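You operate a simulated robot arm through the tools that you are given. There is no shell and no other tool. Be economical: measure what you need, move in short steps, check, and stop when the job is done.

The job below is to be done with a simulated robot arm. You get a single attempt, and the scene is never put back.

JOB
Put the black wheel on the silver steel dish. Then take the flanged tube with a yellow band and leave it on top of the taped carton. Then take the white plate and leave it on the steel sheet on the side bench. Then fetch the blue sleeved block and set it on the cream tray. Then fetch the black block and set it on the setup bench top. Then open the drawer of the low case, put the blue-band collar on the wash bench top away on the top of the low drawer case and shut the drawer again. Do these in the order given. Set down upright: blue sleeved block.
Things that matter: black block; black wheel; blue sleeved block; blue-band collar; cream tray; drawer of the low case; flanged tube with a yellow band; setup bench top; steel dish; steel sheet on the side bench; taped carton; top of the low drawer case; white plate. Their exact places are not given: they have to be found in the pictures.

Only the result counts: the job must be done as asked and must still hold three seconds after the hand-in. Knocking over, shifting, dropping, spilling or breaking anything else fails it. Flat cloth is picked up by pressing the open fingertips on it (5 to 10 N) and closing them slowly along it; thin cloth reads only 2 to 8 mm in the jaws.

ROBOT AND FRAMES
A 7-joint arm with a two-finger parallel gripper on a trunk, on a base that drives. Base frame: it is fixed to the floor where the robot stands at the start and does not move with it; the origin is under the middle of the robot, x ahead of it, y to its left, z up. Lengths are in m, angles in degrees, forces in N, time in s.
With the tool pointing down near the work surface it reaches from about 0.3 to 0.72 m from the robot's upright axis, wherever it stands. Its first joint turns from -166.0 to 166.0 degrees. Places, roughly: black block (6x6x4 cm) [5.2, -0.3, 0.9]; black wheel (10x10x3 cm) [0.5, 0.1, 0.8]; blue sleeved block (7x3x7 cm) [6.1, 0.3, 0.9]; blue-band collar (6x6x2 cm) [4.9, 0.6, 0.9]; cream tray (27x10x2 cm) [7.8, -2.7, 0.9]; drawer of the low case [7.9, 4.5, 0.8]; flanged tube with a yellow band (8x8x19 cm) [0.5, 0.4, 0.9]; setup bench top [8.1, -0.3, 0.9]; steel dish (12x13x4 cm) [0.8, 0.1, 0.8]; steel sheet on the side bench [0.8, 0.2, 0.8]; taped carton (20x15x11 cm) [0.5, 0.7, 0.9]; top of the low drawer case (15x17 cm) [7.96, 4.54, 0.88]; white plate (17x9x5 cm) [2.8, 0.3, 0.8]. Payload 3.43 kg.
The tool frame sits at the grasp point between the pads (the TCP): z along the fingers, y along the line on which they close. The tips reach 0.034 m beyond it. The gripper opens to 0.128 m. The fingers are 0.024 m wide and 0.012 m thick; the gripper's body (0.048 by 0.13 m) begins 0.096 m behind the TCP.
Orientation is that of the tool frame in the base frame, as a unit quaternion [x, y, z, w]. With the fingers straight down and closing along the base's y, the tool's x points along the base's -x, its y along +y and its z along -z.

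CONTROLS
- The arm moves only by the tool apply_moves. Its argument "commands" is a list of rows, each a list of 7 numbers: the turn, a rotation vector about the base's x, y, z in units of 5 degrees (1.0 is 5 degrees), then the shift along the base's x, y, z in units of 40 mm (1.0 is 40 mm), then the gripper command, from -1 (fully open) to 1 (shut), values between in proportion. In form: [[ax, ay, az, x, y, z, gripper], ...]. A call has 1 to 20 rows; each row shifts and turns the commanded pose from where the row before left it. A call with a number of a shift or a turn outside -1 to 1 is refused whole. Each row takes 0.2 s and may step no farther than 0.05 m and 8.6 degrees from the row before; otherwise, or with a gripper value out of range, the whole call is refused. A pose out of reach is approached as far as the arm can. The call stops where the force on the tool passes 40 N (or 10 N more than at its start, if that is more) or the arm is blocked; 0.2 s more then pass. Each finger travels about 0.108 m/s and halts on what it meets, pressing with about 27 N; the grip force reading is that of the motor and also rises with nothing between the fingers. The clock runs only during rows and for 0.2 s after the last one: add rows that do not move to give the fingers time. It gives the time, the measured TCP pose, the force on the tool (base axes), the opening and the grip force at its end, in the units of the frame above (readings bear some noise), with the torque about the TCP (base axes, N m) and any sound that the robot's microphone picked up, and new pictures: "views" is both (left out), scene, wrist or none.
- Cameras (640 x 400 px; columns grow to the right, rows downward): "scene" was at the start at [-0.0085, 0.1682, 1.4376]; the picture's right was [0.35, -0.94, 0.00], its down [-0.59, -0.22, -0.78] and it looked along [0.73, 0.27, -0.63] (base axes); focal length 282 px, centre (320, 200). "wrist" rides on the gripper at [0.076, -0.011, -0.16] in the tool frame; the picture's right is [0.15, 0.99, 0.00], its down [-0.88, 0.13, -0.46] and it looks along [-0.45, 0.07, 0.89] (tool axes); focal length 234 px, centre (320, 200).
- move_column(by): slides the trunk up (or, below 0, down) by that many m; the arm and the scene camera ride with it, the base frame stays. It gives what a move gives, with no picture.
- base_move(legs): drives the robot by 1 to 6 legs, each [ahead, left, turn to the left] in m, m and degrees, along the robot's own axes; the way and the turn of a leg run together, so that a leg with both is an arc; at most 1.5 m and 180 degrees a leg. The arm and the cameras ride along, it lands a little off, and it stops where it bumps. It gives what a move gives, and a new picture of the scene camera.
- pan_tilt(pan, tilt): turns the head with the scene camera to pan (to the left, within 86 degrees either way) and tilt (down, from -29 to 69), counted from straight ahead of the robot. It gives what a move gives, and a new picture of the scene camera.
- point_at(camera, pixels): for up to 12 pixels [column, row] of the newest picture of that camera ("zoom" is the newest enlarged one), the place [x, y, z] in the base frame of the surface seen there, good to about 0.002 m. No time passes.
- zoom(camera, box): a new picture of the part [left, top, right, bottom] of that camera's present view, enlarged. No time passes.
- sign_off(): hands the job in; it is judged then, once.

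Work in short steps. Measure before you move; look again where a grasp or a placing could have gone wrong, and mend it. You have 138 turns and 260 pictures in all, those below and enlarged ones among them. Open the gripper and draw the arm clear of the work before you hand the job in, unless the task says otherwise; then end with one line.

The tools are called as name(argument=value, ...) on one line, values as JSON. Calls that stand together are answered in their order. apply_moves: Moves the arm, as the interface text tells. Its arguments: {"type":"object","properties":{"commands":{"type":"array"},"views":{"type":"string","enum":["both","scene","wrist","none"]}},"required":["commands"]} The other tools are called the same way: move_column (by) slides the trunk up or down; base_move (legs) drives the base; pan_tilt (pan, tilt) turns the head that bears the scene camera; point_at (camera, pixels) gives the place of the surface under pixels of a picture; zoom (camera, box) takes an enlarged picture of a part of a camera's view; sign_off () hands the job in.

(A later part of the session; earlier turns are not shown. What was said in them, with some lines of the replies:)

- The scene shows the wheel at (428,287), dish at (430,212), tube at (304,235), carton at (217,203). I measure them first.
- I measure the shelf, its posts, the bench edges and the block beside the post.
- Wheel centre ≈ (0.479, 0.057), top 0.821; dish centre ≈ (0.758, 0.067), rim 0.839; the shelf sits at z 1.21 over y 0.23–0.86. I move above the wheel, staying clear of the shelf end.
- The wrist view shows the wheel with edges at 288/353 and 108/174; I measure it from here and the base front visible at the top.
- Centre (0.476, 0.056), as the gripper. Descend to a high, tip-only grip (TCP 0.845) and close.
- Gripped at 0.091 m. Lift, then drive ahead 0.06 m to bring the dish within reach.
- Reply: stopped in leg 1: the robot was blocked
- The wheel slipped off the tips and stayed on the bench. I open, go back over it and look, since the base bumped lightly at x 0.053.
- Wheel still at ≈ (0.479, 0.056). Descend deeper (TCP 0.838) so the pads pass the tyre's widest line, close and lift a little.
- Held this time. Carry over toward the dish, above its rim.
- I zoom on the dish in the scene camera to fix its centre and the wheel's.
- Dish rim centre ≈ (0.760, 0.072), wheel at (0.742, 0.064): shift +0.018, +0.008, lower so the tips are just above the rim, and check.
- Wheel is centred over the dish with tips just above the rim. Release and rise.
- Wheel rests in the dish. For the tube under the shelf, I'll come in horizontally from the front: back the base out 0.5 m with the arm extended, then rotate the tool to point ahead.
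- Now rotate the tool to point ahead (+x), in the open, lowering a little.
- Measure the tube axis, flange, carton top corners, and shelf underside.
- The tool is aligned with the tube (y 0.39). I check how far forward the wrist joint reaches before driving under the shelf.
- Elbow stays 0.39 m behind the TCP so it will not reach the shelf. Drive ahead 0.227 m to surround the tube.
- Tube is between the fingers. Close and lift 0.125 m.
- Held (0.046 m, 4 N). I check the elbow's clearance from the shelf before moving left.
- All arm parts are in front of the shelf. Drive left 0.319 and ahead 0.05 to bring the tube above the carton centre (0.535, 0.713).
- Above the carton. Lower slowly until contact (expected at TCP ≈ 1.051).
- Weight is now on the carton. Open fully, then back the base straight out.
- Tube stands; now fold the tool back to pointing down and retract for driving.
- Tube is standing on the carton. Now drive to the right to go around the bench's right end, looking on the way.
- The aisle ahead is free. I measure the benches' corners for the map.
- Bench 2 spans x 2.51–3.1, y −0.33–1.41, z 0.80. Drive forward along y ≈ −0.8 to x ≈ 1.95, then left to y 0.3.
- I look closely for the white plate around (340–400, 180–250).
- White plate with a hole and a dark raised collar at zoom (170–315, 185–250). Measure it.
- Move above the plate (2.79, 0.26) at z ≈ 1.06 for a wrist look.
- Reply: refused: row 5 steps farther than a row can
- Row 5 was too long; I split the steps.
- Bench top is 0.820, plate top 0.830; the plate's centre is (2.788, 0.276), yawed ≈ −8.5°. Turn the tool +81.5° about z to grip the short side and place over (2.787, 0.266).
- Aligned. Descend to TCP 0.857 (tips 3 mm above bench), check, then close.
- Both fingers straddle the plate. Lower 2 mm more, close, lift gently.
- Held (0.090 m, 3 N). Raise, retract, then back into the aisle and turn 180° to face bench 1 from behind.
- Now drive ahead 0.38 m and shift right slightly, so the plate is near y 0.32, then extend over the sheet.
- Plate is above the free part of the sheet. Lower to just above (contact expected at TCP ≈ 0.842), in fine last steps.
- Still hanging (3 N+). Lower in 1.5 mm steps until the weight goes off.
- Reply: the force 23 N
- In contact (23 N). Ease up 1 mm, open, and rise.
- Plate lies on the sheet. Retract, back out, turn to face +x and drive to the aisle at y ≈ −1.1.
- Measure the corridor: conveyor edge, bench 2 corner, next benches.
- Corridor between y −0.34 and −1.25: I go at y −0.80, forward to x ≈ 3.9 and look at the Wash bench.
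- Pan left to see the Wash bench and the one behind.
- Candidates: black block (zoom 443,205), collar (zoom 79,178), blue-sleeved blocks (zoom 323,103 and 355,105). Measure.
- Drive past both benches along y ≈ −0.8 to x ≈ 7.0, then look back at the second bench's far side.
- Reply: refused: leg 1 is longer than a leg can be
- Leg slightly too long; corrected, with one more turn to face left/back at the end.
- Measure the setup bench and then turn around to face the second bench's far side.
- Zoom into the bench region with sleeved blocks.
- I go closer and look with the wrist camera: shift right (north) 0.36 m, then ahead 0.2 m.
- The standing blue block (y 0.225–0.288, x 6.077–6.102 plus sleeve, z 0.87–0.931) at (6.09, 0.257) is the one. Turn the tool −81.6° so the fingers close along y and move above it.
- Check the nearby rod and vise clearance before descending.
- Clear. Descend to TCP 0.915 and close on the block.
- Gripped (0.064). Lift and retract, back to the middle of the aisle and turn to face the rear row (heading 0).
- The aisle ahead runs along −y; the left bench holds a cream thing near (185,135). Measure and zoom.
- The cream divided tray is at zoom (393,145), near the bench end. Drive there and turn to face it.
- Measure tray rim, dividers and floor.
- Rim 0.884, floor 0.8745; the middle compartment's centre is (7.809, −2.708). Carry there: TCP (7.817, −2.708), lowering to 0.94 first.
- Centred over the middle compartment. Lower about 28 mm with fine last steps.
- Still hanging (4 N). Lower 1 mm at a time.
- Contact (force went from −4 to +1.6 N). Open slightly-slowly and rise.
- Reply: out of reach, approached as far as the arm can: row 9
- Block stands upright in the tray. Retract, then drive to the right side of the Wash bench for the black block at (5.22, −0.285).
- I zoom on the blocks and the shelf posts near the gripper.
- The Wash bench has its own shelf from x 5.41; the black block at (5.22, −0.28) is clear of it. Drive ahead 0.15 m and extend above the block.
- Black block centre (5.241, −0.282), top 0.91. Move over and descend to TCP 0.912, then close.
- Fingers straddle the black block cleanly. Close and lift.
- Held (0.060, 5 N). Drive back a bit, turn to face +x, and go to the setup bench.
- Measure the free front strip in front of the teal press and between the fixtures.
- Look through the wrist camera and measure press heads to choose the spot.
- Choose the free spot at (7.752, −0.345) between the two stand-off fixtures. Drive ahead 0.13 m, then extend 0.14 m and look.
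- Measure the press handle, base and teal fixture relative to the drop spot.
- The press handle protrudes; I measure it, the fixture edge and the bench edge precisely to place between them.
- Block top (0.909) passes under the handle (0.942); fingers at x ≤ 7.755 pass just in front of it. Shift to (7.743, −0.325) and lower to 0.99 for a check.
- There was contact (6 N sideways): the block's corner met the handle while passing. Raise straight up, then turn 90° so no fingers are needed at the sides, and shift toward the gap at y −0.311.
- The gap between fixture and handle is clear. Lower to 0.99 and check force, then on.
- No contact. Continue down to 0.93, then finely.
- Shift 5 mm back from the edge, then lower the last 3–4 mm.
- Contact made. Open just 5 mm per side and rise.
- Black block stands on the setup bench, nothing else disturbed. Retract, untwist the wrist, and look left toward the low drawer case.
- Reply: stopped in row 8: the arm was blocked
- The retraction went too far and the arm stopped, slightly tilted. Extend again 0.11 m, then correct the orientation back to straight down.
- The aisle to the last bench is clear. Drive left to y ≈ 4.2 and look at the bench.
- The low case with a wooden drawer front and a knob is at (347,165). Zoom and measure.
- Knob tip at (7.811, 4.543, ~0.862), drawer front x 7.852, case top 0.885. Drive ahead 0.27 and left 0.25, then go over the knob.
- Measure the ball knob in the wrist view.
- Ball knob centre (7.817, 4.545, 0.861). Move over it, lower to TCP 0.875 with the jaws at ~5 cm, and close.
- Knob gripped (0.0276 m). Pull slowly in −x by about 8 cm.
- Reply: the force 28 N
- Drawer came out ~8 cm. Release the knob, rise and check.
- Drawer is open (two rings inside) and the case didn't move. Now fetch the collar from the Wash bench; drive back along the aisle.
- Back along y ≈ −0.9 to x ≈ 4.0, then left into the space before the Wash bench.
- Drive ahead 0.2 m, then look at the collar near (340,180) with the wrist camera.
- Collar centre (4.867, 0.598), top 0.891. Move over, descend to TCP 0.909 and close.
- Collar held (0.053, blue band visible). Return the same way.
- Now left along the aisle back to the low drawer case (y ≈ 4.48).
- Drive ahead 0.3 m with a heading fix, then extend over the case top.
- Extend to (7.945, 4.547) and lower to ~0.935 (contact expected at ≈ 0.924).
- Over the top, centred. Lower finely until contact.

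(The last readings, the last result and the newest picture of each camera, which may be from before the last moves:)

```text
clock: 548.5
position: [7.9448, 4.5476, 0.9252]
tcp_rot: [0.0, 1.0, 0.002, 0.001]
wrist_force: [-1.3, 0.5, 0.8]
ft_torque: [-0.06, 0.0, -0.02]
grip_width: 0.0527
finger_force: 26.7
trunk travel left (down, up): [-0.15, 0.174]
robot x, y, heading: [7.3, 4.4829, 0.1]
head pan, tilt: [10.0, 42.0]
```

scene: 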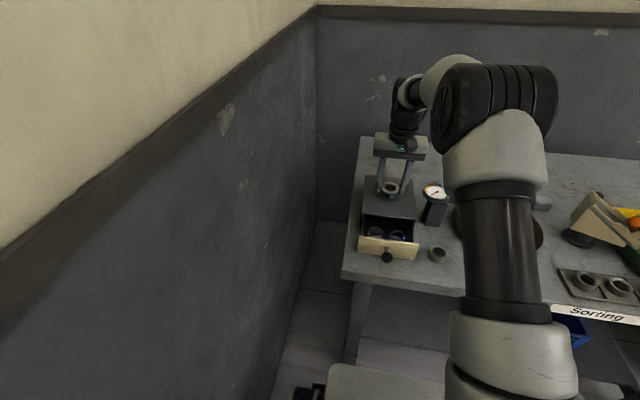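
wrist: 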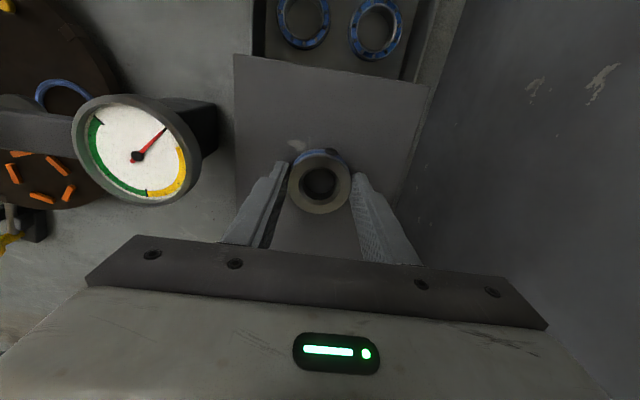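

Contact reached. Open partly, rise, and move back in front of the drawer.

apply_moves(commands=[[0, 0, 0, 0, 0, 0, 0], [0, 0, 0, 0, 0, 0, -0.15], [0, 0, 0, 0, 0, 0, -0.15], [0, 0, 0, 0, 0, 0.5, -0.15], [0, 0, 0, 0, 0, 1, -0.15], [0, 0, 0, 0, 0, 1, -0.15], [0, 0, 0, -0.5, 0, 0.8, -0.15], [0, 0, 0, -1, 0, 0, 0.2], [0, 0, 0, -1, 0, 0, 0.2], [0, 0, 0, -1, 0, 0, 0.2], [0, 0, 0, -1, 0, 0, 0.2], [0, 0, 0, -0.6, 0, 0, 0.2], [0, 0, 0, 0, 0, 0, 0.2]])

zoom(camera="scene", box=[340, 120, 490, 270])

```text
clock: 551.3
position: [7.742, 4.5489, 1.0573]
tcp_rot: [0.0, 1.0, 0.001, 0.002]
wrist_force: [0.1, 0.1, -0.3]
ft_torque: [0.02, -0.04, -0.04]
grip_width: 0.0513
finger_force: 0.1
trunk travel left (down, up): [-0.15, 0.174]
robot x, y, heading: [7.2983, 4.4838, 0.0]
head pan, tilt: [10.0, 42.0]
```

scene: 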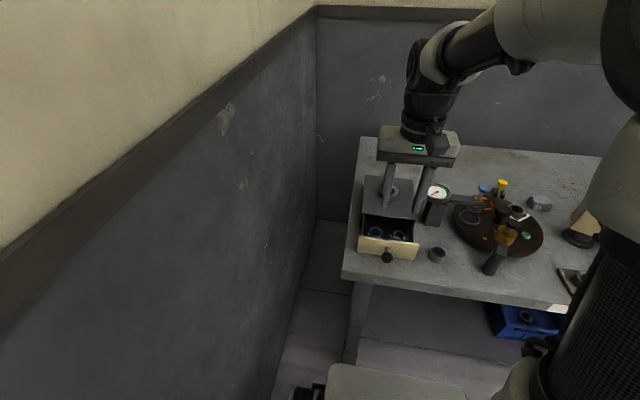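
wrist: 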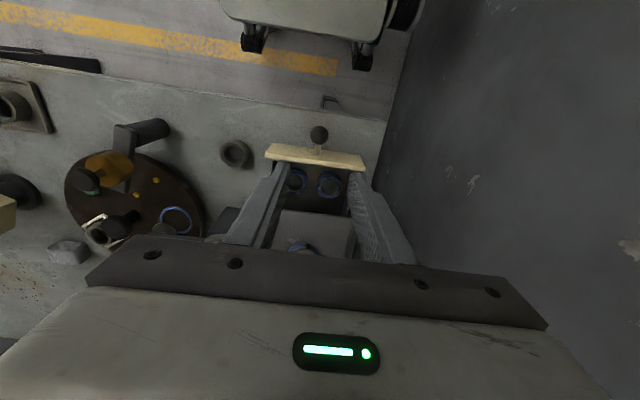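

```text
2.67 times, centred on (415, 195) of scene
```

zoom: 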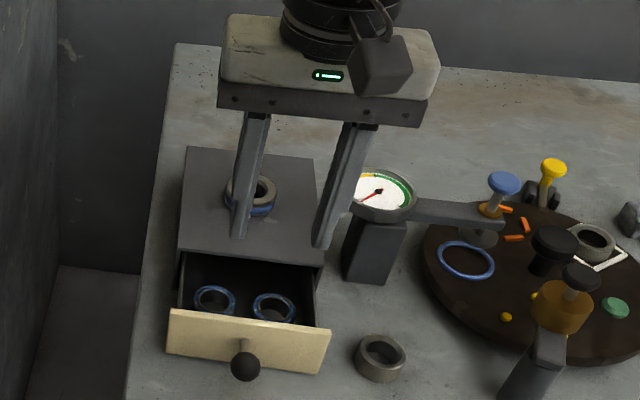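

Collar sits on the case top. Measure the knob and re-grip it to push the drawer shut.

point_at(camera="wrist", pixels=[[319, 131], [310, 134], [328, 134], [319, 126], [300, 150], [345, 158]])

```text
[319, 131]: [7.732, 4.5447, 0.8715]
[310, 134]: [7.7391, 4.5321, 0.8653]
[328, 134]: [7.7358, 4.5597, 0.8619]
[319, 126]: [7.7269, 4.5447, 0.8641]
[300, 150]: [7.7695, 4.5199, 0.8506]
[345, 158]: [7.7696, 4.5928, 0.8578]
```

apply_moves(commands=[[0, 0, 0, -0.15, -0.07, -0.9, 0.2], [0, 0, 0, 0, 0, -1, 0.2], [0, 0, 0, 0, 0, -1, 0.2], [0, 0, 0, 0, 0, -1, 0.2], [0, 0, 0, 0, 0, -0.68, 0.2], [0, 0, 0, 0, 0, 0, 0.2], [0, 0, 0, 0, 0, 0, 1], [0, 0, 0, 0, 0, 0, 1], [0, 0, 0, 0.3, 0, 0, 1], [0, 0, 0, 0.3, 0, 0, 1], [0, 0, 0, 0.3, 0, 0, 1], [0, 0, 0, 0.3, 0, 0, 1], [0, 0, 0, 0.3, 0, 0, 1], [0, 0, 0, 0.2, 0, 0, 1], [0, 0, 0, 0.15, 0, 0, 1], [0, 0, 0, 0.1, 0, 0, 1], [0, 0, 0, 0, 0, 0, 1]])

zoom(camera="scene", box=[340, 120, 490, 270])

```text
clock: 554.9
position: [7.8138, 4.5479, 0.8724]
tcp_rot: [-0.001, 1.0, 0.001, 0.0]
wrist_force: [0.5, 20.5, 7.0]
ft_torque: [0.27, -0.56, 0.11]
grip_width: 0.0273
finger_force: 45.3
trunk travel left (down, up): [-0.15, 0.174]
robot x, y, heading: [7.3004, 4.4788, 0.3]
head pan, tilt: [10.0, 42.0]
```

scene: 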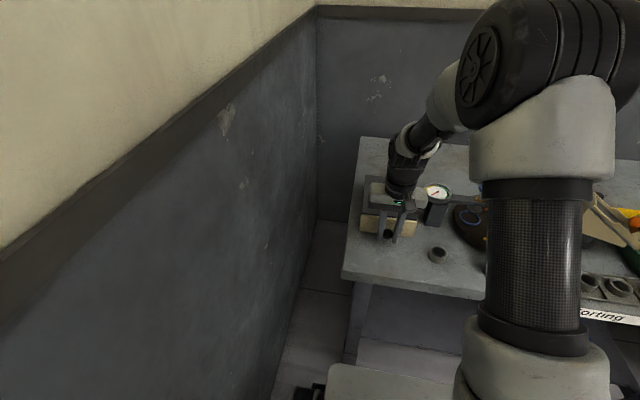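
wrist: 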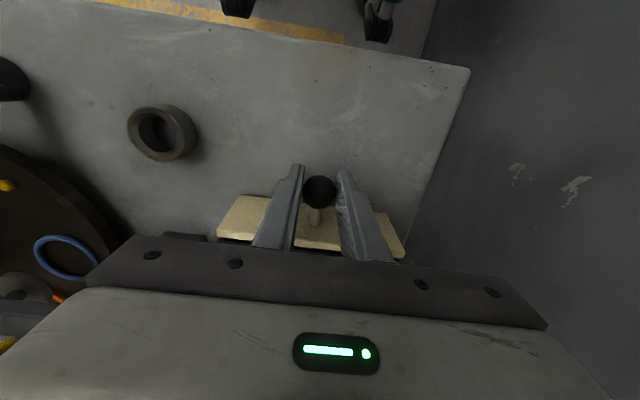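

```text
2.67 times, centred on (415, 195) of scene
```

zoom: 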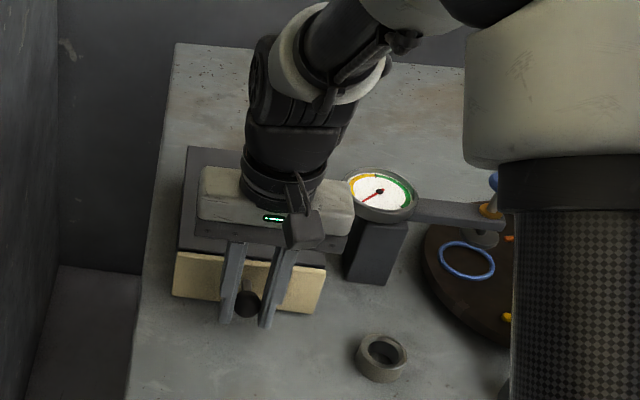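

Almost shut. Ease the side load and push a few mm further.

apply_moves(commands=[[0, 0, 0, 0.05, 0.04, 0, 1], [0, 0, 0, 0.06, 0, 0, 1], [0, 0, 0, 0.06, 0, 0, 1], [0, 0, 0, 0, 0, 0, 1]], views="none")

```text
clock: 555.9
position: [7.8163, 4.5471, 0.8731]
tcp_rot: [0.001, 1.0, 0.001, -0.002]
wrist_force: [-22.2, 13.7, 19.2]
ft_torque: [0.22, 0.62, 0.12]
grip_width: 0.0272
finger_force: 45.0
trunk travel left (down, up): [-0.15, 0.174]
robot x, y, heading: [7.2988, 4.4796, 0.4]
head pan, tilt: [10.0, 42.0]
```

The stop is felt (−22 N). Release, rise and retract, then verify.

apply_moves(commands=[[0, 0, 0, 0, 0, 0, 0.7], [0, 0, 0, 0, 0, 0, 0.2], [0, 0, 0, 0, 0, 0, 0.2], [0, 0, 0, 0, 0, 0.5, 0.2], [0, 0, 0, 0, 0, 1, 0.2], [0, 0, 0, 0, 0, 1, 0.2], [0, 0, 0, -0.8, 0, 0.5, 0.2], [0, 0, 0, -0.9, 0, 0.4, -0.5], [0, 0, 0, -0.9, 0, 0.4, -1], [0, 0, 0, 0, 0, 0, -1]])

zoom(camera="scene", box=[340, 120, 490, 270])

```text
clock: 558.1
position: [7.7155, 4.5495, 1.0234]
tcp_rot: [0.001, 1.0, 0.001, 0.0]
wrist_force: [0.9, -0.3, 0.4]
ft_torque: [0.02, -0.04, -0.02]
grip_width: 0.1279
finger_force: 0.0
trunk travel left (down, up): [-0.15, 0.174]
robot x, y, heading: [7.3026, 4.4804, 0.4]
head pan, tilt: [10.0, 42.0]
```

scene: 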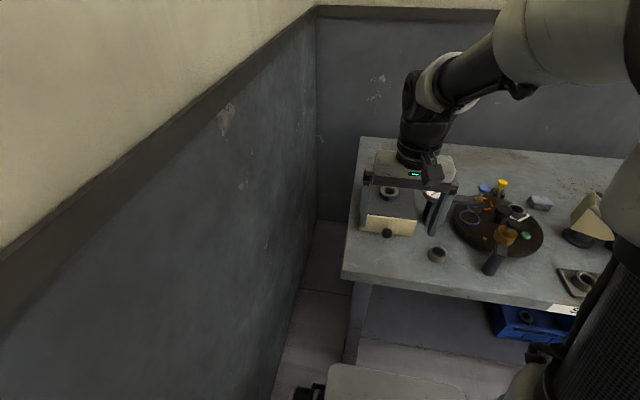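
wrist: 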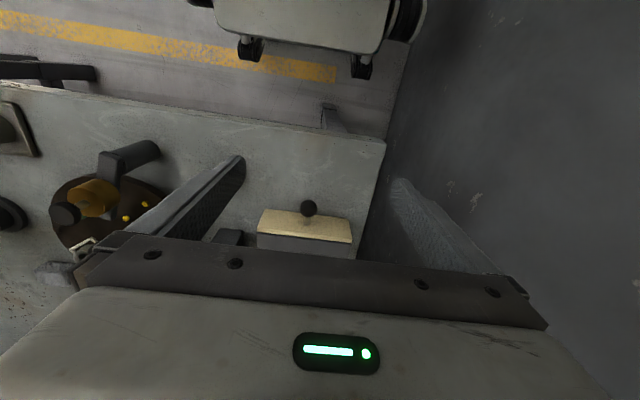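

```text
2.67 times, centred on (415, 195) of scene
```

zoom: 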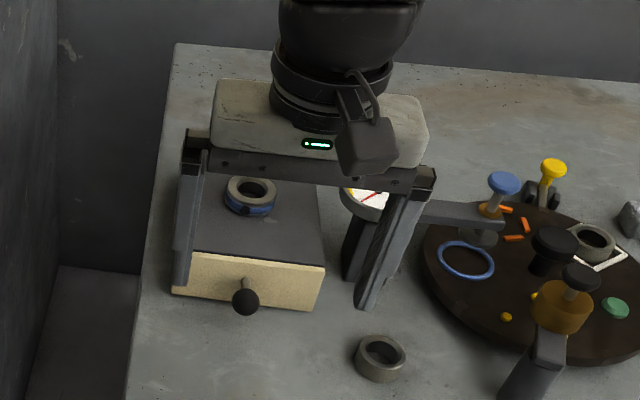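

Drawer looks shut with the collar on top. Back off the base and measure.

point_at(camera="zoom", pixels=[[200, 258], [310, 270], [245, 302], [210, 220], [260, 192], [300, 200], [320, 264]])

base_move(legs=[[-0.25, 0, 0]])

zoom(camera="scene", box=[330, 120, 480, 250])

```text
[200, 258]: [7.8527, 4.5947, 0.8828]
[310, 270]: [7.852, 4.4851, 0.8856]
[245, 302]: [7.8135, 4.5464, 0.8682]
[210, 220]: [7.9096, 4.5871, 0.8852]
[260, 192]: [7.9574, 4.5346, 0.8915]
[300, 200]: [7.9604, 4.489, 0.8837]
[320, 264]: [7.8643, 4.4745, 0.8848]
```

```text
clock: 559.9
position: [7.4652, 4.5489, 1.0253]
tcp_rot: [0.0, 1.0, 0.001, 0.0]
wrist_force: [0.9, -0.4, -0.1]
ft_torque: [0.03, 0.05, 0.0]
grip_width: 0.1276
finger_force: 0.0
trunk travel left (down, up): [-0.15, 0.174]
robot x, y, heading: [7.0508, 4.4826, 0.2]
head pan, tilt: [10.0, 42.0]
```

scene: 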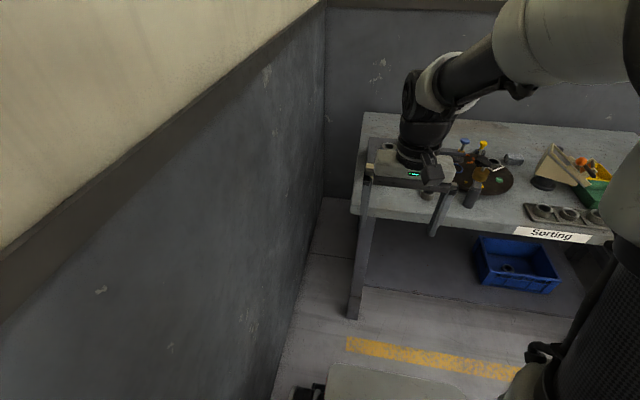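

```text
3.08 times, centred on (405, 185) of scene
```

zoom: 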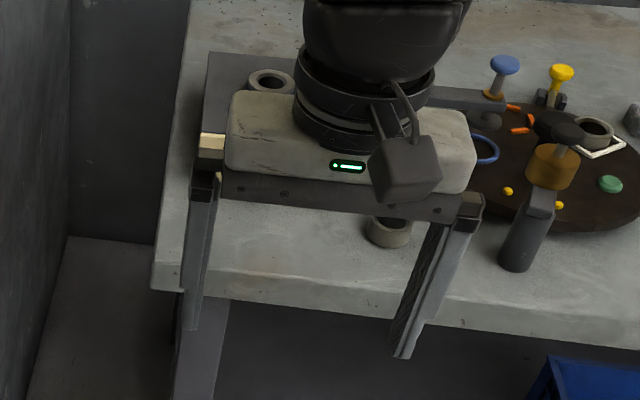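

The drawer front is back at x 7.852, its original place. The collar is on the case top and the gripper is open and clear, so I hand in.

sign_off()

```text
The job is handed in.
```

All six steps are done in the order given, and the job is handed in. On the first try the wheel slipped from the grip while still on the bench, and the base bumped the first bench lightly. While I was setting down the black block, it briefly touched the white press handle, but I saw nothing there shift.
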